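You operate a simulated robot arm through the tools that you are given. There is no shell and no other tool. Be economical: measure what you need, move in short steps, check, and stop when the job is done.

You run a simulated two-armed robot. Do the job below in one go: nothing can be reset, and whatever is moved stays where it is left.

Task
On the top deck of the trolley, fold the white cloth in half, so that its two long edges meet.

The check looks at the end state, three seconds after you hand in, the way a careful person would. Anything else that was tipped, shoved, dropped, spilled or broken makes it a failure. Flat cloth is picked up by pressing the open fingertips on it (5 to 10 N) and closing them slowly along it; thin cloth reads only 2 to 8 mm in the jaws.

Robot
Two 7-joint arms with two-finger parallel grippers on one trunk, on a base that drives. Base frame: it is fixed to the floor where the robot stands at the start and does not move with it; the origin is under the middle of the robot, x ahead of it, y to its left, z up. Units: mm, rad, N and s.
The left shoulder is at the start at [80, 190, 1191], the right one opposite. With the tool pointing down near the work surface each hand reaches from about 440 to 920 mm from the robot's upright axis, wherever it stands, measured 20 degrees to its own side. Places, roughly: top deck of the trolley [600, 0, 900]. Payload 3.43 kg a hand.
The TCP of each hand is the grasp point between the finger pads, 34 mm short of the fingertips. In the tool frame z runs along the fingers and y along their closing line. Largest opening 128 mm; finger width 24, thickness 12; the body of the gripper, 48 by 130 mm, starts 96 mm behind the TCP.
Orientation is that of the tool frame in the base frame, as a unit quaternion [w, x, y, z]. With the fingers straight down and closing along the base's y, the tool's x points along the base's -x, its y along +y and its z along -z.

Tools
- The arms move only by the tool nudge_tool. It takes "left_rows", "right_rows" or both (then of equal length, played together; a hand with none holds still); each is one flat list of numbers, 7 for each row, row after row: the shift along the base's x, y, z in units of 20 mm (1.0 is 20 mm), then the turn, a rotation vector about the base's x, y, z in units of 5 degrees (1.0 is 5 degrees), then the closure, from 0 (fully open) to 1 (shut). In form: [x, y, z, ax, ay, az, claw, x, y, z, ax, ay, az, claw, ...]. A call has 1 to 20 rows; each row shifts and turns the commanded pose from where the row before left it. A call with a number of a shift or a turn outside -1 to 1 is refused whole. Each row takes 0.2 s and may step no farther than 50 mm and 0.15 rad from the row before; otherwise, or with a gripper value out of range, the whole call is refused. Where a pose cannot be reached the arm comes as near as it can. A force on the tool above 40 N (or 10 N above the force at the start of the call, whichever is more), or a blocked arm, ends the call early, and 0.2 s more pass. Each finger travels about 153 mm/s and halts on what it meets, pressing with about 34 N; the grip force reading is that of the motor and also rises with nothing between the fingers. The clock runs only during rows and for 0.2 s after the last one: add rows that do not move to give the fingers time. It gives the time, the measured TCP pose, the force on the tool (base axes), the opening and the grip force at its end, in the units of the frame above (readings bear some noise), with the torque about the TCP (base axes, N m) and any sound that the robot's microphone picked up.
- Cameras (640 x 400 px; columns grow to the right, rows downward): "scene" is now at [150.2, 22.2, 1408.9]; the picture's right is [-0.09, -1.00, 0.02], its down [-0.71, 0.05, -0.71] and it looks along [0.70, -0.08, -0.71] (base axes); focal length 270 px, centre (320, 200). "left" rides on the left gripper at [76, 11, -160] in its tool frame; the picture's right is [-0.15, 0.99, 0.00], its down [-0.88, -0.13, -0.46] and it looks along [-0.45, -0.07, 0.89] (tool axes); focal length 234 px, centre (320, 200). "right" rides on the right gripper at [76, -11, -160] in its tool frame; the picture's right is [0.15, 0.99, 0.00], its down [-0.88, 0.13, -0.46] and it looks along [-0.45, 0.07, 0.89] (tool axes); focal length 234 px, centre (320, 200). There is no depth. A picture from a camera that has moved, and an enlarged one, comes with that camera's place and axes in the base frame and with its lens.
- get_image(camera): a new picture of that camera. The clock stands still meanwhile.
- move_column(by): slides the trunk up (or, below 0, down) by that many mm; the arms and the scene camera ride with it, the base frame stays. It gives what a move gives, with no picture.
- roll_base(legs): drives the robot by 1 to 6 legs, each [ahead, left, turn to the left] in mm, mm and rad, along the robot's own axes; the way and the turn of a leg run together, so that a leg with both is an arc; at most 1500 mm and 3.142 rad a leg. The arms and the cameras ride along, it lands a little off, and it stops where it bumps. It gives what a move gives.
- aim_head(pan, tilt): turns the head with the scene camera to pan (to the left, within 1.501 rad either way) and tilt (down, from -0.506 to 1.204), counted from straight ahead of the robot. It gives what a move gives.
- inspect(camera, box): a new picture of the part [left, top, right, bottom] of that camera's present view, enlarged. The clock stands still meanwhile.
- sign_off(): hands the job in; it is judged then, once.

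Work in short steps. Places have to be worked out from the pictures, the camera data and where the tool is seen: move nearer, look again, correct. Check each grasp and each placing, and mend what went wrong. You have 120 turns and 100 pictures in all, those below and enlarged ones among them. Open the grippers and draw the arms clear of the work before you hand the job in, unless the task says otherwise; then end with one line.

The tools are called after ">>>" as name(argument=value, ...) on one line, values as JSON. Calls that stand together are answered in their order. nudge_tool: Moves the arms, as the interface text tells. Its arguments: {"type":"object","properties":{"left_rows":{"type":"array"},"right_rows":{"type":"array"}},"required":[]} The other tools are called the same way: move_column (by) slides the trunk up or down; roll_base (legs) drives the base; aim_head (pan, tilt) turns the head that bears the scene camera; get_image (camera) takes a picture; inspect (camera, box) takes an enlarged picture of a part of a camera's view; sign_off () hands the job in.

At the start:

```text
time: 0.0
left_ee_pos: [582.0, 328.2, 1090.8]
left_tcp_rot: [0.0, -0.032, 0.999, -0.01]
left_wrist_force: [-1.4, 0.0, -0.2]
left_moment: [-0.04, -0.17, -0.01]
left_gripper_width: 127.8
left_grip_force: 0.2
right_ee_pos: [725.6, -125.7, 1045.7]
right_tcp_rot: [0.0, -0.035, 0.999, -0.009]
right_wrist_force: [0.1, 0.0, -0.4]
right_moment: [0.09, 0.0, -0.01]
right_gripper_width: 127.9
right_grip_force: 0.1
trunk travel left (down, up): [-675.0, 265.0]
robot x, y, heading: [23.6, -1.2, 0.064]
head pan, tilt: [-0.15, 0.791]
```

scene: 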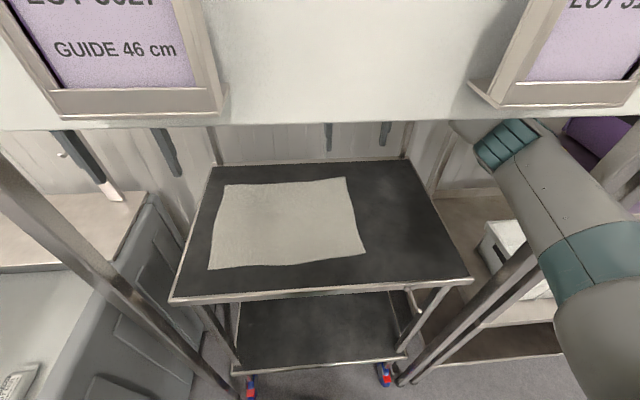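
right: 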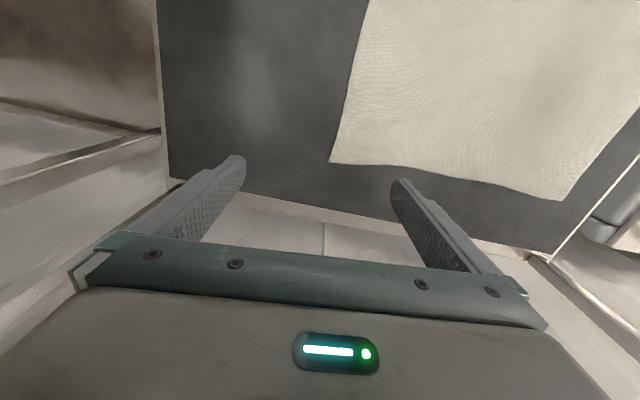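
left: 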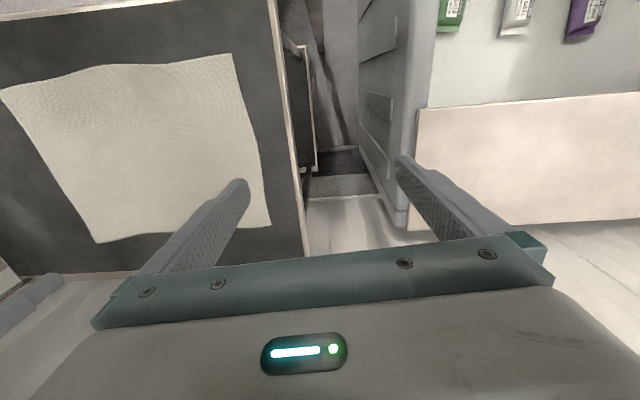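

The cloth lies at about x 470–735, y −120 to 220, with its long edges along y. Something overhead hides the gripper bodies, so I look around before moving.

>>> aim_head(pan=-0.06, tilt=0.2)

>>> get_image(camera="scene")

>>> aim_head(pan=-1.0, tilt=0.6)

>>> get_image(camera="scene")

>>> aim_head(pan=1.0, tilt=0.6)

>>> get_image(camera="scene")

```text
time: 1.0
left_ee_pos: [581.9, 326.7, 1091.4]
left_tcp_rot: [0.0, -0.032, 0.999, -0.009]
left_wrist_force: [-0.2, -0.1, 0.5]
left_moment: [0.02, 0.0, 0.0]
left_gripper_width: 128.2
left_grip_force: 0.0
right_ee_pos: [726.7, -123.5, 1045.7]
right_tcp_rot: [0.001, -0.038, 0.999, -0.007]
right_wrist_force: [0.2, 0.1, -0.4]
right_moment: [0.03, 0.02, -0.02]
right_gripper_width: 127.9
right_grip_force: 0.0
trunk travel left (down, up): [-675.0, 265.0]
robot x, y, heading: [22.2, 2.5, 0.067]
head pan, tilt: [-0.059, 0.201]
```

```text
96 pictures are left
camera scene: at [163.1, 27.2, 1461.5], right [0.01, -1.0, 0.02], down [-0.2, -0.02, -0.98], along [0.98, 0.0, -0.2], focal length 270 px, centre (320, 200)
```

scene: 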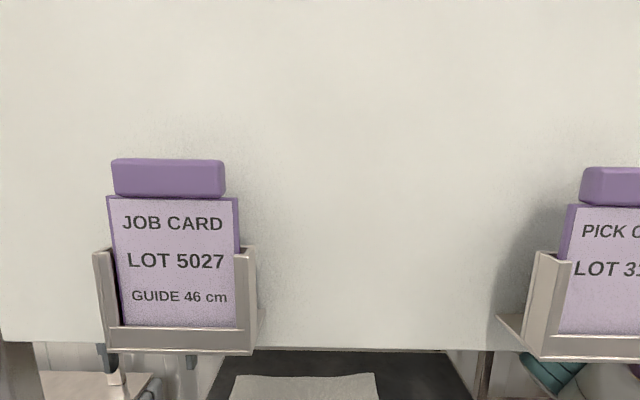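

```text
time: 2.2
left_ee_pos: [580.8, 326.5, 1090.4]
left_tcp_rot: [0.001, -0.033, 0.999, -0.009]
left_wrist_force: [-0.4, 0.5, -0.1]
left_moment: [0.01, 0.02, 0.02]
left_gripper_width: 128.0
left_grip_force: 0.0
right_ee_pos: [725.2, -123.1, 1045.3]
right_tcp_rot: [0.0, -0.038, 0.999, -0.009]
right_wrist_force: [-0.3, 0.1, -0.1]
right_moment: [-0.02, 0.01, 0.02]
right_gripper_width: 128.0
right_grip_force: 0.1
trunk travel left (down, up): [-675.0, 265.0]
robot x, y, heading: [21.7, 3.0, 0.064]
head pan, tilt: [-1.0, 0.6]
```

```text
95 pictures are left
camera scene: at [122.5, -45.2, 1426.1], right [-0.8, -0.59, 0.01], down [-0.33, 0.44, -0.83], along [0.49, -0.67, -0.55], focal length 270 px, centre (320, 200)
```

scene: 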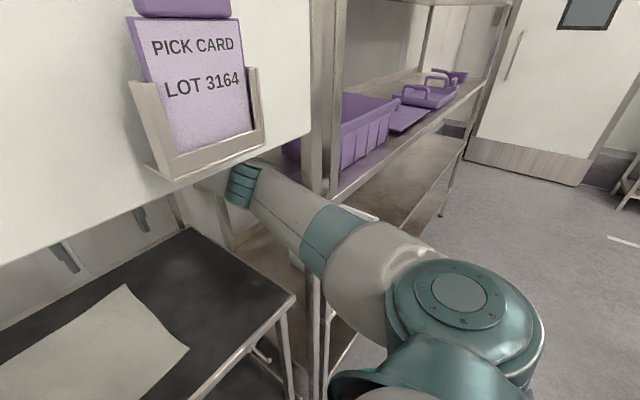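

```text
time: 4.2
left_ee_pos: [580.3, 326.8, 1089.9]
left_tcp_rot: [0.001, -0.033, 0.999, -0.008]
left_wrist_force: [-0.2, 0.0, 0.5]
left_moment: [0.03, -0.01, 0.02]
left_gripper_width: 127.8
left_grip_force: 0.1
right_ee_pos: [725.3, -124.6, 1044.7]
right_tcp_rot: [0.0, -0.039, 0.999, -0.008]
right_wrist_force: [-0.4, 0.0, 0.6]
right_moment: [-0.03, -0.02, 0.01]
right_gripper_width: 127.9
right_grip_force: 0.1
trunk travel left (down, up): [-675.0, 265.0]
robot x, y, heading: [23.4, 2.2, 0.063]
head pan, tilt: [1.0, 0.6]
```

```text
94 pictures are left
camera scene: at [113.0, 103.0, 1423.5], right [0.87, -0.48, 0.01], down [-0.27, -0.51, -0.82], along [0.4, 0.71, -0.58], focal length 270 px, centre (320, 200)
```

scene: 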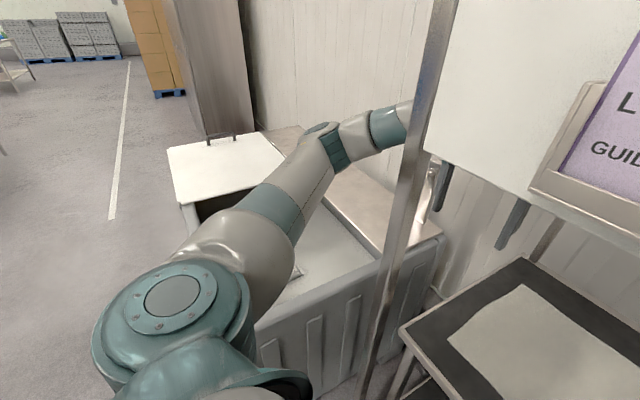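

A board with two posts hangs at x≈370 (bottom z≈1286, posts at y≈+325 and −368). The left arm seems to go outside the left post. I look at that side more closely before freeing it.

>>> aim_head(pan=0.75, tilt=1.0)

>>> get_image(camera="scene")

>>> aim_head(pan=1.5, tilt=0.6)

>>> get_image(camera="scene")

>>> get_image(camera="left")

>>> aim_head(pan=-1.5, tilt=0.6)

>>> get_image(camera="scene")

```text
time: 5.0
left_ee_pos: [580.9, 327.0, 1089.2]
left_tcp_rot: [0.0, -0.032, 0.999, -0.008]
left_wrist_force: [0.2, 0.5, 0.6]
left_moment: [0.0, 0.01, 0.01]
left_gripper_width: 127.9
left_grip_force: 0.1
right_ee_pos: [726.6, -125.1, 1045.7]
right_tcp_rot: [0.0, -0.038, 0.999, -0.008]
right_wrist_force: [-0.4, 0.5, 0.5]
right_moment: [0.01, 0.02, 0.04]
right_gripper_width: 128.0
right_grip_force: 0.0
trunk travel left (down, up): [-675.0, 265.0]
robot x, y, heading: [18.9, 2.5, 0.068]
head pan, tilt: [0.75, 1.0]
```

```text
93 pictures are left
camera scene: at [118.0, 75.9, 1392.0], right [0.73, -0.68, 0.01], down [-0.58, -0.62, -0.53], along [0.37, 0.38, -0.85], focal length 270 px, centre (320, 200)
```

scene: 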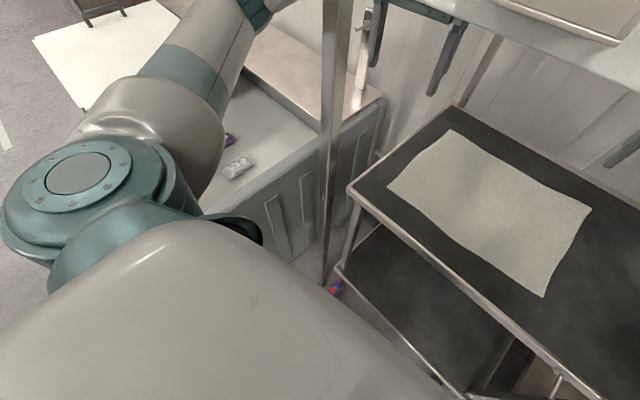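

```text
time: 6.1
left_ee_pos: [580.5, 326.7, 1090.5]
left_tcp_rot: [0.0, -0.033, 0.999, -0.009]
left_wrist_force: [-0.5, 0.4, -0.8]
left_moment: [0.02, 0.02, -0.01]
left_gripper_width: 128.1
left_grip_force: 0.1
right_ee_pos: [727.5, -123.7, 1045.3]
right_tcp_rot: [0.001, -0.038, 0.999, -0.008]
right_wrist_force: [0.4, 0.0, -0.4]
right_moment: [-0.01, 0.0, 0.01]
right_gripper_width: 128.0
right_grip_force: 0.1
trunk travel left (down, up): [-675.0, 265.0]
robot x, y, heading: [22.0, 1.7, 0.068]
head pan, tilt: [1.499, 0.6]
```

```text
92 pictures are left
camera scene: at [70.9, 114.0, 1423.2], right [1.0, -0.01, 0.0], down [0.0, -0.58, -0.81], along [0.01, 0.81, -0.58], focal length 270 px, centre (320, 200)
```

scene: 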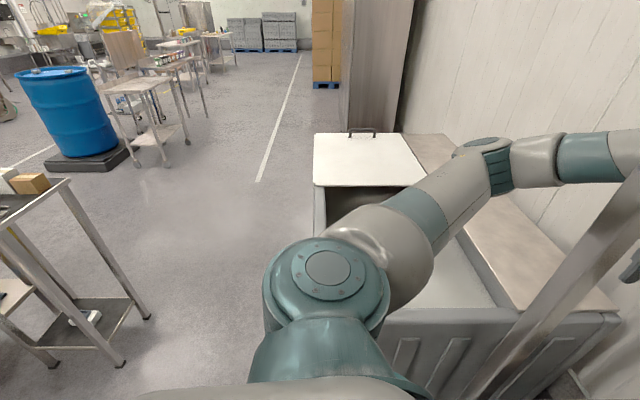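

```text
91 pictures are left
camera left: at [505.5, 335.0, 1251.2], right [0.08, 1.0, -0.02], down [0.89, -0.06, 0.46], along [0.46, -0.05, -0.89], focal length 234 px, centre (320, 200)
```

left: 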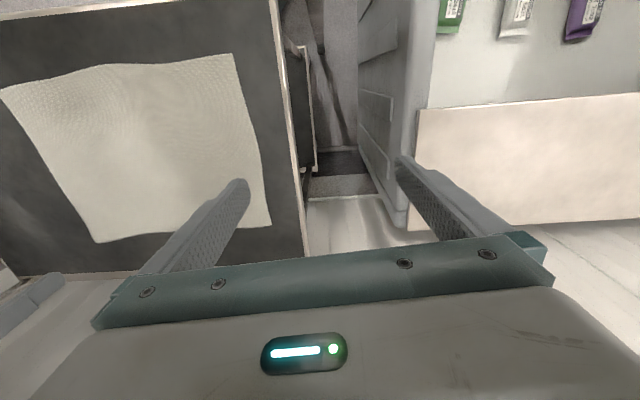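

```text
time: 8.7
left_ee_pos: [581.2, 326.8, 1090.2]
left_tcp_rot: [0.0, -0.033, 0.999, -0.008]
left_wrist_force: [0.3, 0.0, 0.6]
left_moment: [0.04, 0.01, -0.04]
left_gripper_width: 127.8
left_grip_force: 0.1
right_ee_pos: [726.5, -124.9, 1045.4]
right_tcp_rot: [0.001, -0.038, 0.999, -0.009]
right_wrist_force: [0.9, 0.5, 0.3]
right_moment: [0.0, 0.02, 0.01]
right_gripper_width: 128.1
right_grip_force: 0.0
trunk travel left (down, up): [-675.0, 265.0]
robot x, y, heading: [19.9, -0.2, 0.06]
head pan, tilt: [-1.499, 0.6]
```

```text
90 pictures are left
camera scene: at [82.7, -62.0, 1426.3], right [-0.99, -0.14, 0.0], down [-0.08, 0.55, -0.83], along [0.11, -0.83, -0.55], focal length 270 px, centre (320, 200)
```

scene: 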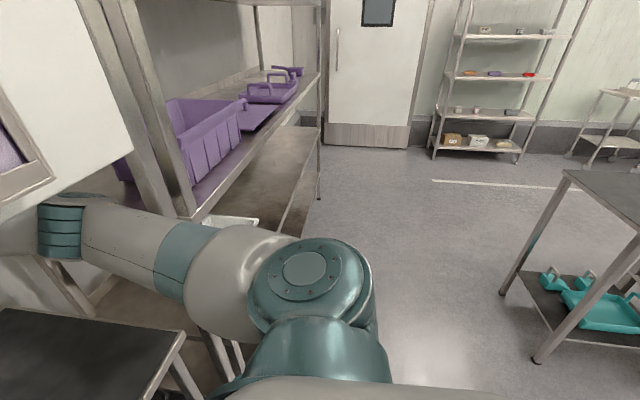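

The left arm does wrap outside the left post. I move the left hand outward by 160 mm to clear it and lower the right hand 80 mm so its wrist stays below the board, ready to back the base out.

>>> nudge_tool(left_rows=[0, 1, 0, 0, 0, 0, 0, 0, 1, 0, 0, 0, 0, 0, 0, 1, 0, 0, 0, 0, 0, 0, 1, 0, 0, 0, 0, 0, 0, 1, 0, 0, 0, 0, 0, 0, 1, 0, 0, 0, 0, 0, 0, 1, 0, 0, 0, 0, 0, 0, 1, 0, 0, 0, 0, 0], right_rows=[0, 0, -0.5, 0, 0, 0, 0, 0, 0, -0.5, 0, 0, 0, 0, 0, 0, -0.5, 0, 0, 0, 0, 0, 0, -0.5, 0, 0, 0, 0, 0, 0, -0.5, 0, 0, 0, 0, 0, 0, -0.5, 0, 0, 0, 0, 0, 0, -0.5, 0, 0, 0, 0, 0, 0, -0.5, 0, 0, 0, 0])

>>> aim_head(pan=1.2, tilt=0.5)

>>> get_image(camera="scene")

>>> get_image(camera="right")

>>> get_image(camera="left")

```text
time: 10.5
left_ee_pos: [579.9, 489.0, 1086.2]
left_tcp_rot: [-0.001, -0.036, 0.999, -0.007]
left_wrist_force: [-0.6, 0.0, 0.3]
left_moment: [0.0, 0.03, 0.01]
left_gripper_width: 127.8
left_grip_force: 0.1
right_ee_pos: [730.7, -124.1, 962.8]
right_tcp_rot: [-0.001, -0.041, 0.999, -0.007]
right_wrist_force: [-0.3, 0.3, 0.1]
right_moment: [-0.01, -0.01, -0.01]
right_gripper_width: 128.1
right_grip_force: 0.0
trunk travel left (down, up): [-675.0, 265.0]
robot x, y, heading: [26.0, 1.1, 0.076]
head pan, tilt: [-1.499, 0.6]
```

```text
time: 12.9
left_ee_pos: [580.3, 489.6, 1086.3]
left_tcp_rot: [-0.001, -0.036, 0.999, -0.007]
left_wrist_force: [0.2, 0.1, -0.7]
left_moment: [0.0, 0.01, 0.01]
left_gripper_width: 128.1
left_grip_force: 0.0
right_ee_pos: [731.8, -123.4, 963.1]
right_tcp_rot: [-0.001, -0.042, 0.999, -0.006]
right_wrist_force: [0.6, -0.7, 0.0]
right_moment: [0.04, -0.02, 0.03]
right_gripper_width: 127.9
right_grip_force: 0.0
trunk travel left (down, up): [-675.0, 265.0]
robot x, y, heading: [26.3, -1.5, 0.07]
head pan, tilt: [1.201, 0.499]
```

```text
89 pictures are left
camera scene: at [102.0, 109.8, 1432.4], right [0.96, -0.29, 0.0], down [-0.14, -0.47, -0.87], along [0.26, 0.83, -0.49], focal length 270 px, centre (320, 200)
```

scene: 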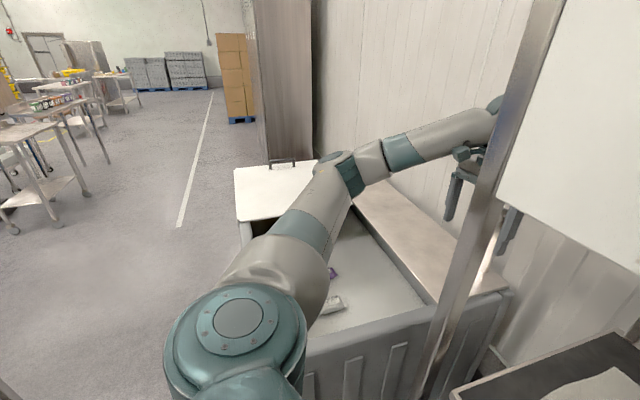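

```text
88 pictures are left
camera right: at [658.2, -138.9, 1122.8], right [-0.23, 0.97, -0.01], down [0.87, 0.21, 0.45], along [0.44, 0.09, -0.89], focal length 234 px, centre (320, 200)
```

right: 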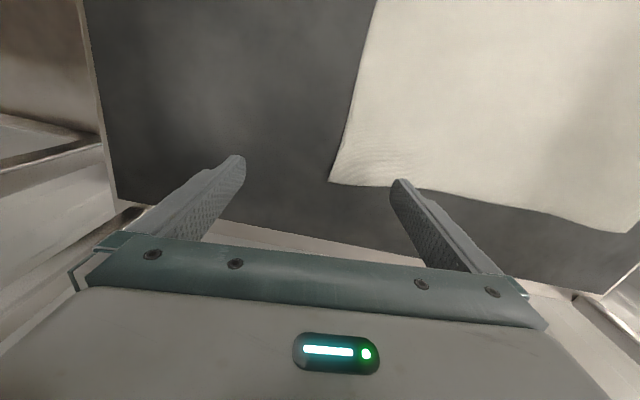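

```text
87 pictures are left
camera left: at [505.7, 495.8, 1247.9], right [0.07, 1.0, -0.01], down [0.89, -0.06, 0.45], along [0.45, -0.05, -0.89], focal length 234 px, centre (320, 200)
```

left: 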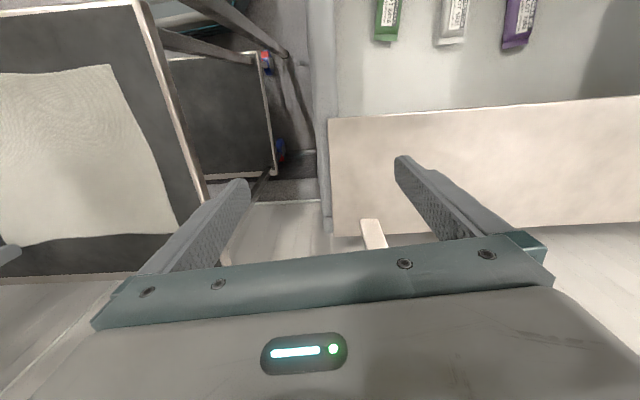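

Left hand is now clear of the post. I check how the right forearm sits under the board before backing up.

>>> aim_head(pan=-0.7, tilt=0.6)

>>> get_image(camera="scene")

```text
time: 14.8
left_ee_pos: [579.9, 487.9, 1087.6]
left_tcp_rot: [-0.002, -0.037, 0.999, -0.007]
left_wrist_force: [-0.9, -0.1, 0.2]
left_moment: [-0.02, -0.02, 0.0]
left_gripper_width: 127.8
left_grip_force: 0.1
right_ee_pos: [731.5, -124.3, 961.7]
right_tcp_rot: [-0.001, -0.042, 0.999, -0.006]
right_wrist_force: [-0.3, 0.9, -0.3]
right_moment: [0.0, 0.01, -0.02]
right_gripper_width: 127.9
right_grip_force: 0.1
trunk travel left (down, up): [-675.0, 265.0]
robot x, y, heading: [23.7, -0.2, 0.073]
head pan, tilt: [-0.7, 0.6]
```

```text
86 pictures are left
camera scene: at [147.0, -29.1, 1425.2], right [-0.59, -0.81, 0.01], down [-0.46, 0.32, -0.83], along [0.67, -0.49, -0.56], focal length 270 px, centre (320, 200)
```

scene: 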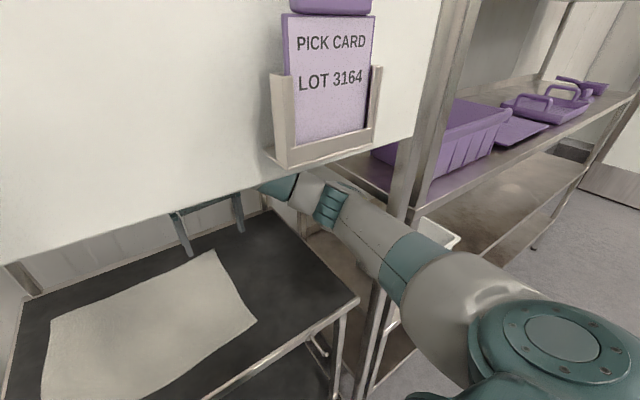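

The right arm passes below the board with room. I back the base up 300 mm straight.

>>> roll_base(legs=[[-300, 0, 0]])

>>> aim_head(pan=0.3, tilt=0.7)

>>> get_image(camera="scene")

```text
time: 16.4
left_ee_pos: [309.3, 510.3, 1089.2]
left_tcp_rot: [-0.006, -0.154, 0.988, 0.0]
left_wrist_force: [1.6, 0.6, 0.4]
left_moment: [-0.09, 0.14, 0.02]
left_gripper_width: 128.2
left_grip_force: 0.0
right_ee_pos: [599.7, -47.8, 959.4]
right_tcp_rot: [-0.002, -0.159, 0.987, 0.001]
right_wrist_force: [0.9, -0.8, -0.6]
right_moment: [0.06, 0.05, 0.0]
right_gripper_width: 128.0
right_grip_force: 0.1
trunk travel left (down, up): [-675.0, 265.0]
robot x, y, heading: [-127.1, -82.5, 0.317]
head pan, tilt: [-0.7, 0.6]
stopped in leg 1: the robot was blocked; the commanded pose is now the measured one
```

```text
time: 17.7
left_ee_pos: [299.4, 508.2, 1088.0]
left_tcp_rot: [-0.007, -0.16, 0.987, -0.002]
left_wrist_force: [-0.4, 0.1, 0.2]
left_moment: [-0.02, -0.01, -0.02]
left_gripper_width: 128.2
left_grip_force: 0.0
right_ee_pos: [596.8, -45.7, 959.9]
right_tcp_rot: [-0.002, -0.165, 0.986, 0.0]
right_wrist_force: [0.3, -0.7, -0.5]
right_moment: [-0.01, -0.01, 0.0]
right_gripper_width: 128.0
right_grip_force: 0.1
trunk travel left (down, up): [-675.0, 265.0]
robot x, y, heading: [-130.3, -91.6, 0.324]
head pan, tilt: [0.3, 0.7]
```

```text
85 pictures are left
camera scene: at [2.1, -18.3, 1414.3], right [0.58, -0.81, 0.0], down [-0.53, -0.38, -0.76], along [0.61, 0.44, -0.65], focal length 270 px, centre (320, 200)
```

scene: 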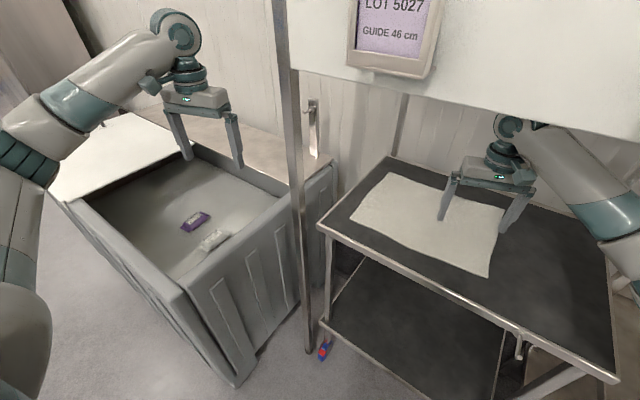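

The base was blocked after about 150 mm and swung left. I look to the right to see what is in contact.

>>> aim_head(pan=-1.0, tilt=0.6)

>>> get_image(camera="scene")

>>> aim_head(pan=-1.5, tilt=1.0)

>>> get_image(camera="scene")

```text
time: 19.1
left_ee_pos: [297.8, 510.2, 1087.2]
left_tcp_rot: [-0.005, -0.16, 0.987, -0.001]
left_wrist_force: [-0.4, -0.4, 0.0]
left_moment: [0.0, -0.04, 0.0]
left_gripper_width: 128.2
left_grip_force: 0.1
right_ee_pos: [596.0, -46.2, 960.3]
right_tcp_rot: [-0.001, -0.166, 0.986, 0.0]
right_wrist_force: [0.1, -0.1, -0.1]
right_moment: [-0.02, 0.01, 0.0]
right_gripper_width: 128.1
right_grip_force: 0.0
trunk travel left (down, up): [-675.0, 265.0]
robot x, y, heading: [-133.6, -89.3, 0.323]
head pan, tilt: [-1.0, 0.6]
```

```text
84 pictures are left
camera scene: at [2.0, -123.1, 1423.5], right [-0.63, -0.78, 0.01], down [-0.45, 0.35, -0.82], along [0.64, -0.52, -0.57], focal length 270 px, centre (320, 200)
```

scene: 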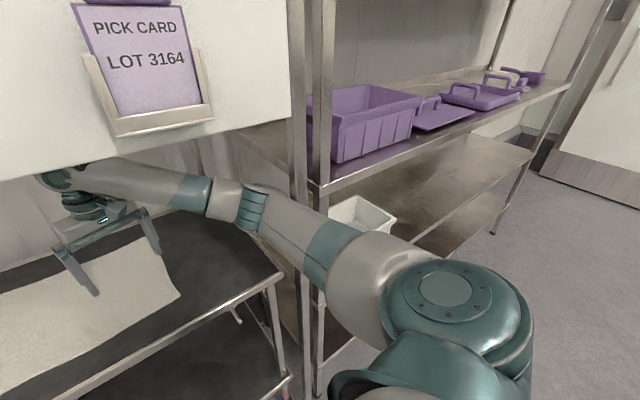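

```text
time: 20.1
left_ee_pos: [298.3, 508.4, 1087.2]
left_tcp_rot: [-0.007, -0.16, 0.987, -0.001]
left_wrist_force: [0.6, -0.3, -0.5]
left_moment: [-0.03, 0.03, 0.01]
left_gripper_width: 128.3
left_grip_force: 0.1
right_ee_pos: [595.8, -44.9, 959.5]
right_tcp_rot: [-0.001, -0.165, 0.986, 0.0]
right_wrist_force: [0.4, -0.3, 0.3]
right_moment: [0.01, -0.02, 0.02]
right_gripper_width: 128.1
right_grip_force: 0.1
trunk travel left (down, up): [-675.0, 265.0]
robot x, y, heading: [-134.0, -84.4, 0.32]
head pan, tilt: [-1.499, 1.0]
```

```text
83 pictures are left
camera scene: at [-40.6, -132.2, 1392.2], right [-0.92, -0.39, 0.01], down [-0.33, 0.77, -0.54], along [0.2, -0.5, -0.84], focal length 270 px, centre (320, 200)
```

scene: 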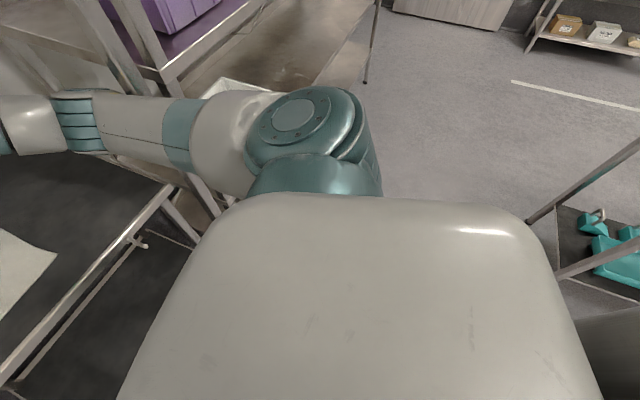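

The right elbow probably caught the post; board and posts still compute to the same places. The left hand is now on the robot's side, so I bring it inward in front of the board.

>>> nudge_tool(left_rows=[-1, -0.3, 0, 0, 0, 0, 0, -1, -0.3, 0, 0, 0, 0, 0, -1, -0.3, 0, 0, 0, 0, 0, -1, -0.3, 0, 0, 0, 0, 0, 0, -1, 0, 0, 0, 0, 0, 0, -1, 0, 0, 0, 0, 0, 0, -1, 0, 0, 0, 0, 0, 0, -1, 0, 0, 0, 0, 0, 0, -1, 0, 0, 0, 0, 0, 0, -1, 0, 0, 0, 0, 0, 0, -1, 0, 0, 0, 0, 0, 0, -1, 0, 0, 0, 0, 0, 0, -1, 0, 0, 0, 0, 0, 0, -1, 0, 0, 0, 0, 0, 0, -1, 0, 0, 0, 0, 0])

>>> aim_head(pan=0.3, tilt=0.8)

>>> get_image(camera="scene")

```text
time: 23.3
left_ee_pos: [221.1, 263.9, 1090.5]
left_tcp_rot: [-0.005, -0.159, 0.987, -0.002]
left_wrist_force: [0.1, -0.5, -0.5]
left_moment: [0.02, 0.0, 0.01]
left_gripper_width: 128.0
left_grip_force: 0.0
right_ee_pos: [596.2, -46.1, 961.8]
right_tcp_rot: [-0.001, -0.166, 0.986, -0.001]
right_wrist_force: [0.8, 0.5, -0.3]
right_moment: [-0.01, 0.03, 0.02]
right_gripper_width: 128.1
right_grip_force: 0.1
trunk travel left (down, up): [-675.0, 265.0]
robot x, y, heading: [-134.1, -89.9, 0.325]
head pan, tilt: [-1.499, 1.0]
```

```text
time: 25.1
left_ee_pos: [221.7, 264.4, 1089.6]
left_tcp_rot: [-0.006, -0.16, 0.987, -0.002]
left_wrist_force: [-0.1, 0.0, -0.3]
left_moment: [0.02, 0.05, -0.01]
left_gripper_width: 128.1
left_grip_force: 0.1
right_ee_pos: [596.1, -45.8, 960.0]
right_tcp_rot: [-0.001, -0.166, 0.986, -0.001]
right_wrist_force: [0.4, 0.2, -0.2]
right_moment: [0.03, 0.01, -0.01]
right_gripper_width: 128.0
right_grip_force: 0.1
trunk travel left (down, up): [-675.0, 265.0]
robot x, y, heading: [-134.1, -91.7, 0.324]
head pan, tilt: [0.3, 0.799]
```

```text
82 pictures are left
camera scene: at [-1.9, -20.5, 1406.2], right [0.58, -0.81, 0.0], down [-0.59, -0.42, -0.69], along [0.56, 0.4, -0.73], focal length 270 px, centre (320, 200)
```

scene: 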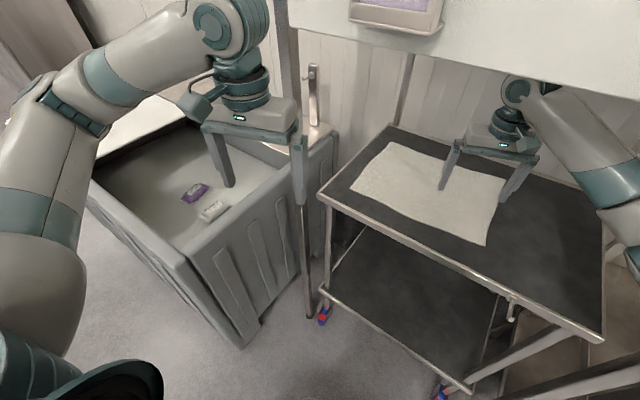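

Left hand is on the robot side with clearance. I lower it 130 mm so the wrist is under the board's edge, moving it further inward.

>>> nudge_tool(left_rows=[0, -1, -0.7, 0, 0, 0, 0, 0, -1, -0.7, 0, 0, 0, 0, 0, -1, -0.7, 0, 0, 0, 0, 0.4, -0.5, -0.7, 0, 0, 0, 0, 0.4, -0.5, -0.7, 0, 0, 0, 0, 0.4, 0, -1, 0, 0, 0, 0, 0.4, 0, -1, 0, 0, 0, 0, 0.4, 0, -1, 0, 0, 0, 0])

```text
time: 26.9
left_ee_pos: [261.7, 183.8, 960.4]
left_tcp_rot: [-0.006, -0.16, 0.987, -0.002]
left_wrist_force: [0.5, -0.1, -0.2]
left_moment: [0.01, 0.04, 0.01]
left_gripper_width: 127.8
left_grip_force: 0.1
right_ee_pos: [596.5, -46.2, 961.0]
right_tcp_rot: [-0.001, -0.165, 0.986, -0.001]
right_wrist_force: [0.0, -0.5, 0.3]
right_moment: [-0.01, -0.03, 0.0]
right_gripper_width: 127.9
right_grip_force: 0.0
trunk travel left (down, up): [-675.0, 265.0]
robot x, y, heading: [-131.0, -86.2, 0.322]
head pan, tilt: [0.3, 0.799]
```

Now I shift the base 118 mm toward +y, then turn right to square up with the trolley.

>>> roll_base(legs=[[37, 112, 0], [0, 0, -0.32]])

>>> aim_head(pan=0, tilt=0.8)

>>> get_image(camera="scene")

```text
time: 29.0
left_ee_pos: [308.3, 219.4, 965.6]
left_tcp_rot: [0.001, -0.055, 0.998, -0.003]
left_wrist_force: [0.1, 0.0, 0.4]
left_moment: [0.0, -0.06, 0.02]
left_gripper_width: 127.9
left_grip_force: 0.0
right_ee_pos: [582.8, -56.0, 969.5]
right_tcp_rot: [0.003, -0.074, 0.997, 0.001]
right_wrist_force: [-0.2, 0.5, 0.4]
right_moment: [0.0, -0.06, 0.01]
right_gripper_width: 128.0
right_grip_force: 0.1
trunk travel left (down, up): [-675.0, 265.0]
robot x, y, heading: [-121.4, 31.8, 0.113]
head pan, tilt: [0.3, 0.799]
stopped in leg 2: the robot was blocked; the commanded pose is now the measured one
```

```text
time: 29.8
left_ee_pos: [311.1, 219.7, 963.6]
left_tcp_rot: [-0.003, -0.053, 0.999, -0.005]
left_wrist_force: [-0.1, 1.0, -0.3]
left_moment: [0.0, 0.0, -0.02]
left_gripper_width: 128.0
left_grip_force: 0.1
right_ee_pos: [583.4, -58.4, 966.2]
right_tcp_rot: [0.002, -0.071, 0.998, -0.001]
right_wrist_force: [0.6, 0.0, 0.2]
right_moment: [-0.02, -0.02, -0.01]
right_gripper_width: 128.0
right_grip_force: 0.0
trunk travel left (down, up): [-675.0, 265.0]
robot x, y, heading: [-124.3, 29.2, 0.104]
head pan, tilt: [0.0, 0.799]
```

```text
81 pictures are left
camera scene: at [11.5, 57.1, 1407.6], right [0.11, -0.99, 0.01], down [-0.71, -0.08, -0.69], along [0.69, 0.07, -0.72], focal length 270 px, centre (320, 200)
```

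scene: 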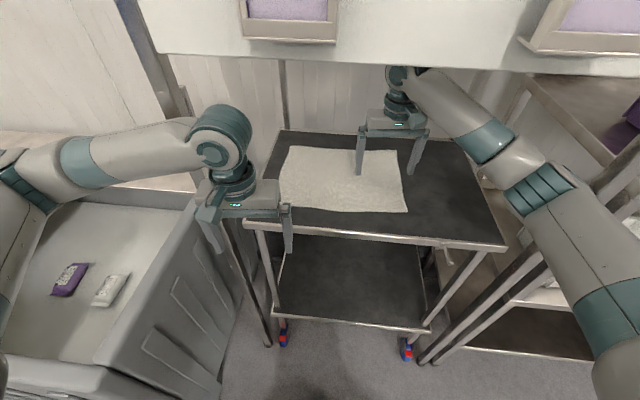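

The left wrist appears to have met the left post. I move the left hand back and inward, then look.

>>> nudge_tool(left_rows=[-0.8, -0.7, 0, 0, 0, 0, 0, -0.5, -0.8, 0, 0, 0, 0, 0, 0, -1, 0, 0, 0, 0, 0, 0, -1, 0, 0, 0, 0, 0])

>>> get_image(camera="scene")

>>> aim_head(pan=-0.8, tilt=0.8)

>>> get_image(camera="scene")

```text
time: 30.8
left_ee_pos: [284.0, 148.7, 963.8]
left_tcp_rot: [-0.002, -0.053, 0.999, -0.006]
left_wrist_force: [-0.7, -0.2, 0.1]
left_moment: [0.01, 0.03, 0.02]
left_gripper_width: 128.1
left_grip_force: 0.0
right_ee_pos: [582.9, -58.2, 966.7]
right_tcp_rot: [0.002, -0.071, 0.997, 0.0]
right_wrist_force: [-0.9, 0.0, 0.0]
right_moment: [-0.01, 0.01, -0.02]
right_gripper_width: 128.0
right_grip_force: 0.0
trunk travel left (down, up): [-675.0, 265.0]
robot x, y, heading: [-121.2, 32.0, 0.103]
head pan, tilt: [0.0, 0.799]
```

```text
80 pictures are left
camera scene: at [11.0, 56.9, 1407.6], right [0.11, -0.99, 0.01], down [-0.71, -0.08, -0.69], along [0.69, 0.07, -0.72], focal length 270 px, centre (320, 200)
```

scene: 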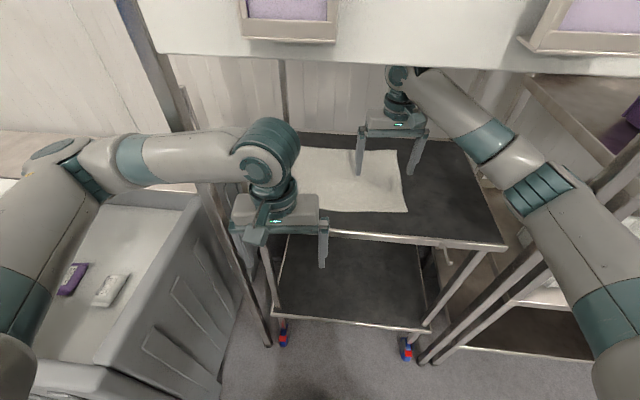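

```text
time: 31.9
left_ee_pos: [285.0, 149.8, 963.4]
left_tcp_rot: [-0.001, -0.053, 0.999, -0.005]
left_wrist_force: [0.3, -0.4, -0.3]
left_moment: [-0.01, -0.03, 0.0]
left_gripper_width: 128.1
left_grip_force: 0.0
right_ee_pos: [583.4, -57.9, 966.6]
right_tcp_rot: [0.001, -0.07, 0.998, -0.001]
right_wrist_force: [0.7, 0.1, -0.2]
right_moment: [0.02, -0.01, -0.01]
right_gripper_width: 127.8
right_grip_force: 0.0
trunk travel left (down, up): [-675.0, 265.0]
robot x, y, heading: [-122.8, 28.9, 0.102]
head pan, tilt: [-0.799, 0.799]
```

```text
79 pictures are left
camera scene: at [-7.1, -3.0, 1408.2], right [-0.64, -0.77, 0.01], down [-0.55, 0.45, -0.7], along [0.53, -0.45, -0.71], focal length 270 px, centre (320, 200)
```

scene: 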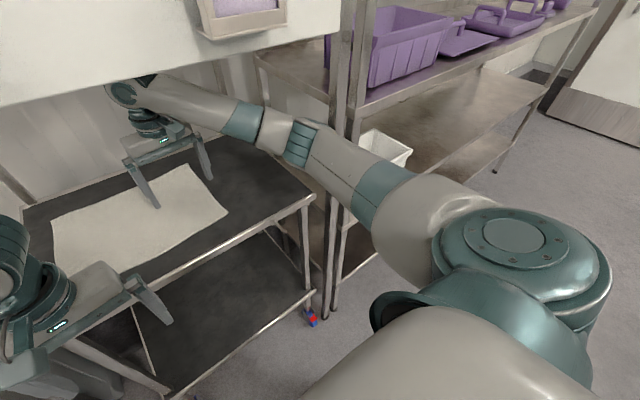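

Both arms are clear of the posts now. I finish the turn.

>>> roll_base(legs=[[0, 0, -0.1]])

>>> aim_head(pan=0, tilt=0.8)

>>> get_image(camera="scene")

```text
time: 32.8
left_ee_pos: [288.2, 140.9, 965.0]
left_tcp_rot: [0.0, -0.049, 0.999, -0.003]
left_wrist_force: [-1.0, 0.6, 0.3]
left_moment: [0.01, -0.02, -0.05]
left_gripper_width: 128.0
left_grip_force: 0.0
right_ee_pos: [581.6, -53.2, 968.2]
right_tcp_rot: [0.004, -0.078, 0.997, 0.005]
right_wrist_force: [0.5, 1.1, -0.1]
right_moment: [-0.01, -0.03, -0.02]
right_gripper_width: 128.2
right_grip_force: 0.0
trunk travel left (down, up): [-675.0, 265.0]
robot x, y, heading: [-117.1, 28.3, 0.096]
head pan, tilt: [-0.799, 0.799]
stopped in leg 1: the robot was blocked; the commanded pose is now the measured one
```

```text
time: 33.9
left_ee_pos: [290.5, 143.0, 963.8]
left_tcp_rot: [-0.002, -0.047, 0.999, -0.005]
left_wrist_force: [0.4, -0.1, -0.7]
left_moment: [-0.01, -0.02, -0.02]
left_gripper_width: 128.0
left_grip_force: 0.1
right_ee_pos: [582.9, -54.3, 966.3]
right_tcp_rot: [0.002, -0.074, 0.997, 0.002]
right_wrist_force: [-0.2, -0.8, -0.1]
right_moment: [0.0, 0.0, -0.01]
right_gripper_width: 127.9
right_grip_force: 0.1
trunk travel left (down, up): [-675.0, 265.0]
robot x, y, heading: [-115.1, 26.3, 0.092]
head pan, tilt: [0.0, 0.799]
```

```text
78 pictures are left
camera scene: at [15.1, 52.7, 1407.6], right [0.09, -1.0, 0.01], down [-0.72, -0.07, -0.69], along [0.69, 0.06, -0.72], focal length 270 px, centre (320, 200)
```

scene: 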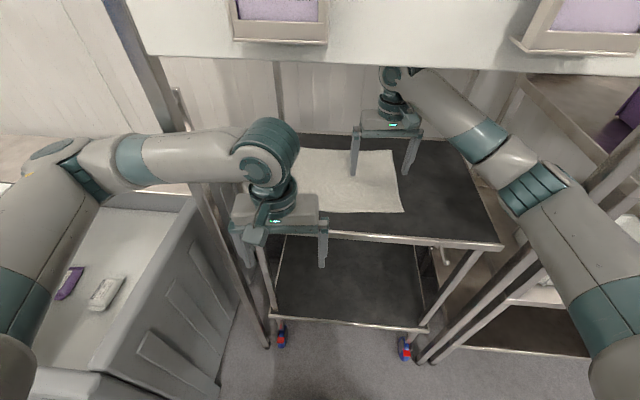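

The right elbow works out at about (362, −263, 1108), resting against the right post. Straightening the right arm draws the elbow inward, so I push the right hand forward over the deck.

>>> nudge_tool(right_rows=[0.7, 0.7, 0, 0, 0, 0, 0, 0.7, 0.7, 0, 0, 0, 0, 0, 1, 0.3, 0, 0, 0, 0, 0, 1, 0.2, 0, 0, 0, 0, 0, 1, 0, 0, 0, 0, 0, 0, 1, 0, 0, 0, 0, 0, 0, 1, 0, 0, 0, 0, 0, 0, 1, 0, 0, 0, 0, 0, 0])

>>> get_image(camera="scene")

```text
time: 35.7
left_ee_pos: [288.2, 135.2, 965.3]
left_tcp_rot: [0.0, -0.046, 0.999, 0.0]
left_wrist_force: [0.1, -0.8, 0.1]
left_moment: [-0.03, 0.02, 0.01]
left_gripper_width: 127.9
left_grip_force: 0.0
right_ee_pos: [719.4, -29.8, 966.1]
right_tcp_rot: [0.003, -0.071, 0.997, 0.007]
right_wrist_force: [-0.7, -1.0, 0.2]
right_moment: [0.03, -0.02, -0.02]
right_gripper_width: 127.7
right_grip_force: 0.0
right hand out of reach, approached as far as the arm can: row 8
trunk travel left (down, up): [-675.0, 265.0]
robot x, y, heading: [-119.5, 29.6, 0.09]
head pan, tilt: [0.0, 0.799]
```

```text
77 pictures are left
camera scene: at [11.5, 40.7, 1408.0], right [0.09, -1.0, 0.0], down [-0.71, -0.07, -0.7], along [0.69, 0.06, -0.72], focal length 270 px, centre (320, 200)
```

scene: 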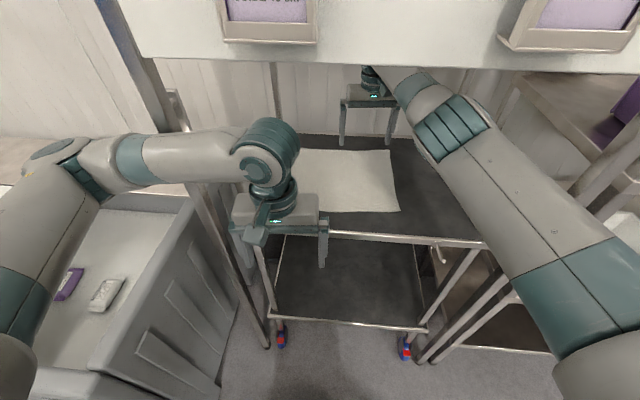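

The right arm is straight at this reach (~770 mm from its shoulder) and the elbow is clear. Both arms nearly straight, with the base making the fore-aft moves, keeps the elbows off the posts; I back up 230 mm.

>>> roll_base(legs=[[-230, 0, 0]])

>>> get_image(camera="scene")

```text
time: 37.4
left_ee_pos: [59.9, 113.7, 965.8]
left_tcp_rot: [0.0, -0.046, 0.999, 0.001]
left_wrist_force: [0.3, -0.1, -0.3]
left_moment: [-0.02, -0.06, 0.02]
left_gripper_width: 128.1
left_grip_force: 0.1
right_ee_pos: [489.5, -50.4, 965.9]
right_tcp_rot: [0.002, -0.071, 0.997, 0.007]
right_wrist_force: [-1.1, -1.0, 0.3]
right_moment: [0.01, -0.02, -0.03]
right_gripper_width: 128.2
right_grip_force: 0.1
trunk travel left (down, up): [-675.0, 265.0]
robot x, y, heading: [-346.5, 8.5, 0.093]
head pan, tilt: [0.0, 0.799]
```

```text
76 pictures are left
camera scene: at [-217.5, 19.4, 1408.0], right [0.09, -1.0, 0.0], down [-0.71, -0.07, -0.7], along [0.69, 0.06, -0.72], focal length 270 px, centre (320, 200)
```

scene: 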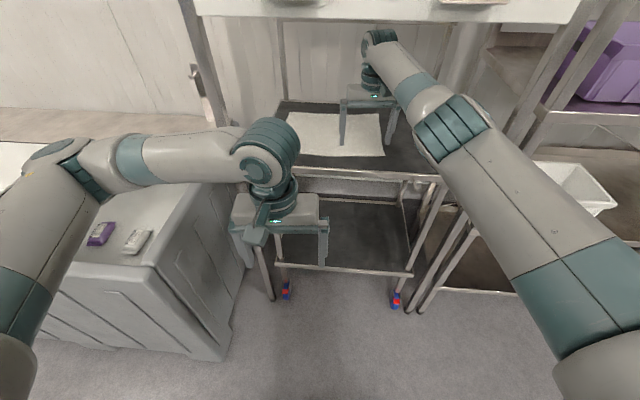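

Clear now, with the posts at about y=334 and y=−390. I square the heading and shift slightly right to centre between them.

>>> roll_base(legs=[[0, 0, -0.093], [0, -26, 0]])

>>> nudge_tool(left_rows=[1, 0, 0, 0, 0, 0, 0, 1, 0, 0, 0, 0, 0, 0, 1, 0, 0, 0, 0, 0, 0, 1, 0, 0, 0, 0, 0, 0, 1, 0, 0, 0, 0, 0, 0, 1, 0, 0, 0, 0, 0, 0, 1, 0, 0, 0, 0, 0, 0, 1, 0, 0, 0, 0, 0, 0, 1, 0, 0, 0, 0, 0, 0, 1, 0, 0, 0, 0, 0, 0])

>>> get_image(camera="scene")

```text
time: 38.8
left_ee_pos: [65.6, 52.3, 965.6]
left_tcp_rot: [0.0, 0.0, 1.0, -0.001]
left_wrist_force: [-0.4, -0.5, -0.3]
left_moment: [-0.05, -0.01, 0.0]
left_gripper_width: 127.9
left_grip_force: 0.0
right_ee_pos: [481.0, -150.5, 967.1]
right_tcp_rot: [0.003, -0.026, 1.0, 0.004]
right_wrist_force: [0.1, 0.6, -0.4]
right_moment: [-0.04, -0.02, 0.02]
right_gripper_width: 127.9
right_grip_force: 0.1
trunk travel left (down, up): [-675.0, 265.0]
robot x, y, heading: [-347.8, -20.2, -0.002]
head pan, tilt: [0.0, 0.799]
```

```text
time: 41.0
left_ee_pos: [266.8, 50.1, 964.7]
left_tcp_rot: [-0.001, 0.0, 1.0, 0.001]
left_wrist_force: [0.3, -0.5, 0.1]
left_moment: [-0.03, 0.03, 0.02]
left_gripper_width: 127.8
left_grip_force: 0.0
right_ee_pos: [480.9, -152.7, 966.6]
right_tcp_rot: [0.002, -0.026, 1.0, 0.006]
right_wrist_force: [0.3, 0.8, -0.4]
right_moment: [0.0, 0.02, -0.01]
right_gripper_width: 127.9
right_grip_force: 0.1
trunk travel left (down, up): [-675.0, 265.0]
robot x, y, heading: [-350.5, -16.1, -0.002]
head pan, tilt: [0.0, 0.799]
```

```text
75 pictures are left
camera scene: at [-216.5, -18.4, 1408.0], right [0.0, -1.0, 0.0], down [-0.72, 0.0, -0.7], along [0.7, 0.0, -0.72], focal length 270 px, centre (320, 200)
```

scene: 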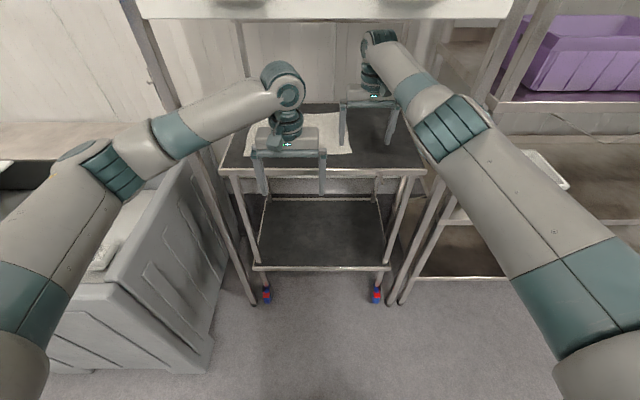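

Squared up at (−350, −16, 0). Now I extend the left hand under the board beside the right one, both nearly straight.

>>> nudge_tool(left_rows=[1, 0.8, 0, 0, 0, 0, 0, 1, 0.8, 0, 0, 0, 0, 0, 1, 0.8, 0, 0, 0, 0, 0, 1, 0.8, 0, 0, 0, 0, 0, 1, 0.8, 0, 0, 0, 0, 0, 1, 0.8, 0, 0, 0, 0, 0, 1, 0.8, 0, 0, 0, 0, 0, 1, 0.8, 0, 0, 0, 0, 0, 1, 0.8, 0, 0, 0, 0, 0], right_rows=[-0.17, 0.25, 0, 0, 0, 0, 0, -0.17, 0.25, 0, 0, 0, 0, 0, -0.17, 0.25, 0, 0, 0, 0, 0, -0.17, 0.25, 0, 0, 0, 0, 0, -0.17, 0.25, 0, 0, 0, 0, 0, -0.17, 0.25, 0, 0, 0, 0, 0, -0.17, 0.25, 0, 0, 0, 0, 0, -0.17, 0.25, 0, 0, 0, 0, 0, -0.17, 0.25, 0, 0, 0, 0, 0])

>>> get_image(camera="scene")

```text
time: 43.0
left_ee_pos: [446.9, 194.2, 964.8]
left_tcp_rot: [0.0, 0.0, 1.0, 0.0]
left_wrist_force: [0.5, 0.2, -0.3]
left_moment: [0.02, -0.01, 0.0]
left_gripper_width: 127.8
left_grip_force: 0.1
right_ee_pos: [452.2, -107.4, 966.7]
right_tcp_rot: [0.002, -0.027, 1.0, 0.006]
right_wrist_force: [0.5, -0.7, -0.6]
right_moment: [-0.01, -0.03, -0.04]
right_gripper_width: 128.1
right_grip_force: 0.1
trunk travel left (down, up): [-675.0, 265.0]
robot x, y, heading: [-350.0, -16.6, -0.0]
head pan, tilt: [0.0, 0.799]
```

```text
74 pictures are left
camera scene: at [-216.6, -18.1, 1408.0], right [0.0, -1.0, 0.0], down [-0.72, 0.0, -0.7], along [0.7, 0.0, -0.72], focal length 270 px, centre (320, 200)
```

scene: 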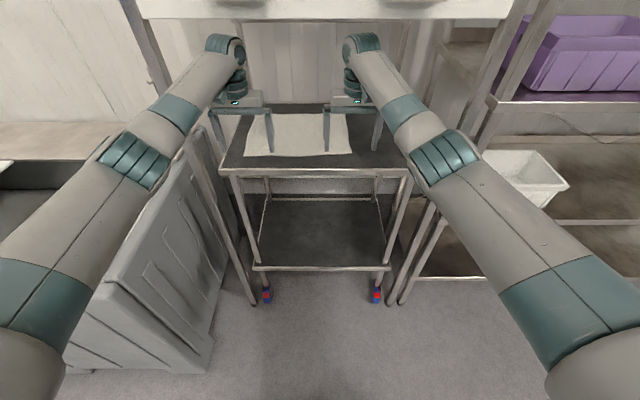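

The left elbow would pass close to the left post, so I shift the base 60 mm right and re-extend the hands to y≈185 and −90, with the arms straighter.

>>> roll_base(legs=[[0, -60, 0]])

>>> nudge_tool(left_rows=[0.15, 0.64, 0, 0, 0, 0, 0.3, 0.15, 0.64, 0, 0, 0, 0, 0.5, 0.15, 0.64, 0, 0, 0, 0, 0.6, 0.15, 0.64, 0, 0, 0, 0, 0.7], right_rows=[-0.1, 0.96, 0, 0, 0, -0.15, 0.3, -0.1, 0.96, 0, 0, 0, -0.15, 0.5, -0.1, 0.96, 0, 0, 0, -0.15, 0.6, -0.1, 0.96, 0, 0, 0, -0.15, 0.7])

>>> get_image(camera="scene")

```text
time: 43.9
left_ee_pos: [446.5, 136.9, 964.3]
left_tcp_rot: [-0.001, -0.002, 1.0, 0.001]
left_wrist_force: [0.0, -0.5, 0.1]
left_moment: [0.04, -0.01, 0.02]
left_gripper_width: 128.1
left_grip_force: 0.2
right_ee_pos: [452.3, -164.9, 966.5]
right_tcp_rot: [0.004, -0.027, 1.0, 0.006]
right_wrist_force: [-0.5, -0.7, -0.3]
right_moment: [0.03, 0.0, -0.01]
right_gripper_width: 127.9
right_grip_force: 0.1
trunk travel left (down, up): [-675.0, 265.0]
robot x, y, heading: [-348.4, -78.6, 0.004]
head pan, tilt: [0.0, 0.799]
```

```text
time: 44.9
left_ee_pos: [458.5, 189.3, 964.7]
left_tcp_rot: [0.0, -0.002, 1.0, 0.0]
left_wrist_force: [-1.0, -0.2, 0.6]
left_moment: [-0.02, 0.01, 0.02]
left_gripper_width: 38.3
left_grip_force: 0.1
right_ee_pos: [442.6, -86.6, 968.7]
right_tcp_rot: [0.003, -0.001, 1.0, 0.005]
right_wrist_force: [-0.4, 0.7, 0.3]
right_moment: [-0.03, 0.01, -0.04]
right_gripper_width: 38.5
right_grip_force: 0.0
trunk travel left (down, up): [-675.0, 265.0]
robot x, y, heading: [-345.0, -76.2, -0.0]
head pan, tilt: [0.0, 0.799]
```

```text
73 pictures are left
camera scene: at [-217.1, -74.5, 1408.0], right [0.0, -1.0, 0.0], down [-0.72, 0.0, -0.7], along [0.7, 0.0, -0.72], focal length 270 px, centre (320, 200)
```

scene: 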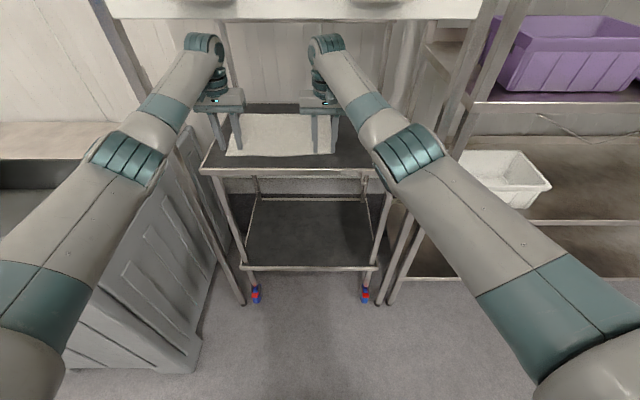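

Elbows are now near y≈228 and −220, about 110+ mm inside the posts. I drive forward 200 mm and check.

>>> roll_base(legs=[[200, 0, 0]])

>>> aim_head(pan=0.6, tilt=0.8)

>>> get_image(camera="scene")

>>> get_image(camera="left")

>>> get_image(camera="right")

```text
time: 46.5
left_ee_pos: [659.6, 188.5, 964.8]
left_tcp_rot: [-0.001, 0.0, 1.0, 0.0]
left_wrist_force: [-0.4, 0.4, 0.4]
left_moment: [0.03, 0.03, 0.0]
left_gripper_width: 38.0
left_grip_force: 0.0
right_ee_pos: [644.0, -87.5, 966.5]
right_tcp_rot: [0.003, -0.001, 1.0, 0.006]
right_wrist_force: [0.4, -0.9, 0.0]
right_moment: [0.02, 0.02, 0.0]
right_gripper_width: 38.5
right_grip_force: 0.1
trunk travel left (down, up): [-675.0, 265.0]
robot x, y, heading: [-146.1, -79.9, 0.001]
head pan, tilt: [0.0, 0.799]
```

```text
time: 47.5
left_ee_pos: [659.0, 188.6, 964.4]
left_tcp_rot: [0.0, -0.001, 1.0, 0.001]
left_wrist_force: [0.4, -0.8, 0.7]
left_moment: [0.05, 0.02, 0.03]
left_gripper_width: 38.4
left_grip_force: 0.1
right_ee_pos: [644.7, -88.2, 967.0]
right_tcp_rot: [0.003, -0.001, 1.0, 0.007]
right_wrist_force: [-0.2, -0.1, -0.2]
right_moment: [-0.02, 0.01, -0.02]
right_gripper_width: 38.2
right_grip_force: 0.2
trunk travel left (down, up): [-675.0, 265.0]
robot x, y, heading: [-146.8, -77.2, -0.001]
head pan, tilt: [0.6, 0.799]
```

```text
72 pictures are left
camera scene: at [-30.5, -30.9, 1408.0], right [0.56, -0.83, 0.0], down [-0.59, -0.4, -0.7], along [0.58, 0.39, -0.72], focal length 270 px, centre (320, 200)
```

scene: 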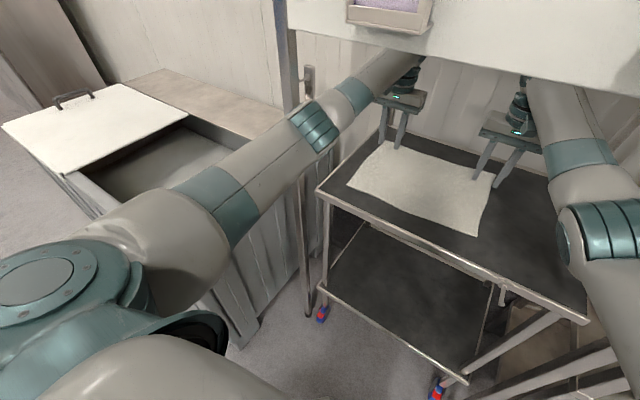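

```text
71 pictures are left
camera left: at [584.6, 198.2, 1126.0], right [0.14, 0.99, 0.0], down [0.88, -0.13, 0.46], along [0.45, -0.07, -0.89], focal length 234 px, centre (320, 200)
```

left: 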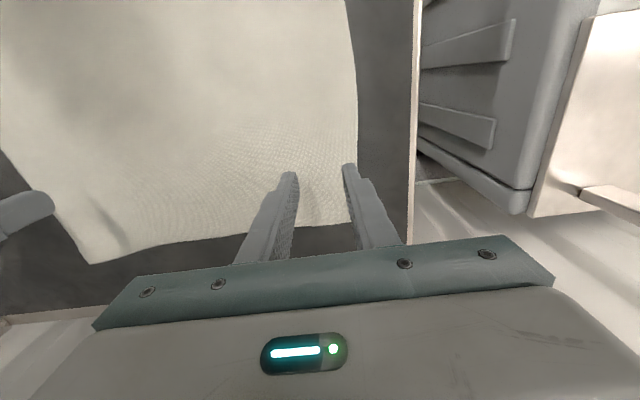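

```text
70 pictures are left
camera right: at [568.0, -100.5, 1126.1], right [-0.15, 0.99, 0.01], down [0.88, 0.13, 0.46], along [0.46, 0.08, -0.89], focal length 234 px, centre (320, 200)
```

right: 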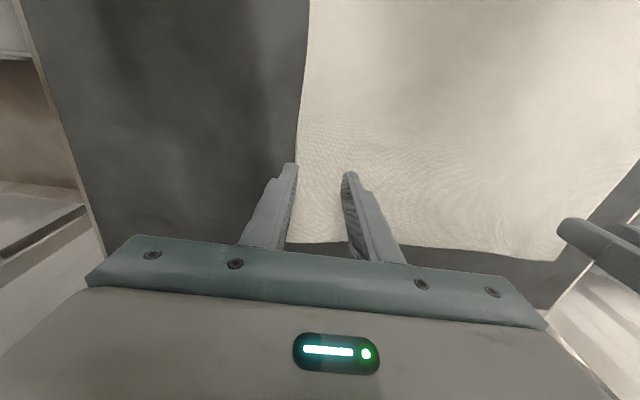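

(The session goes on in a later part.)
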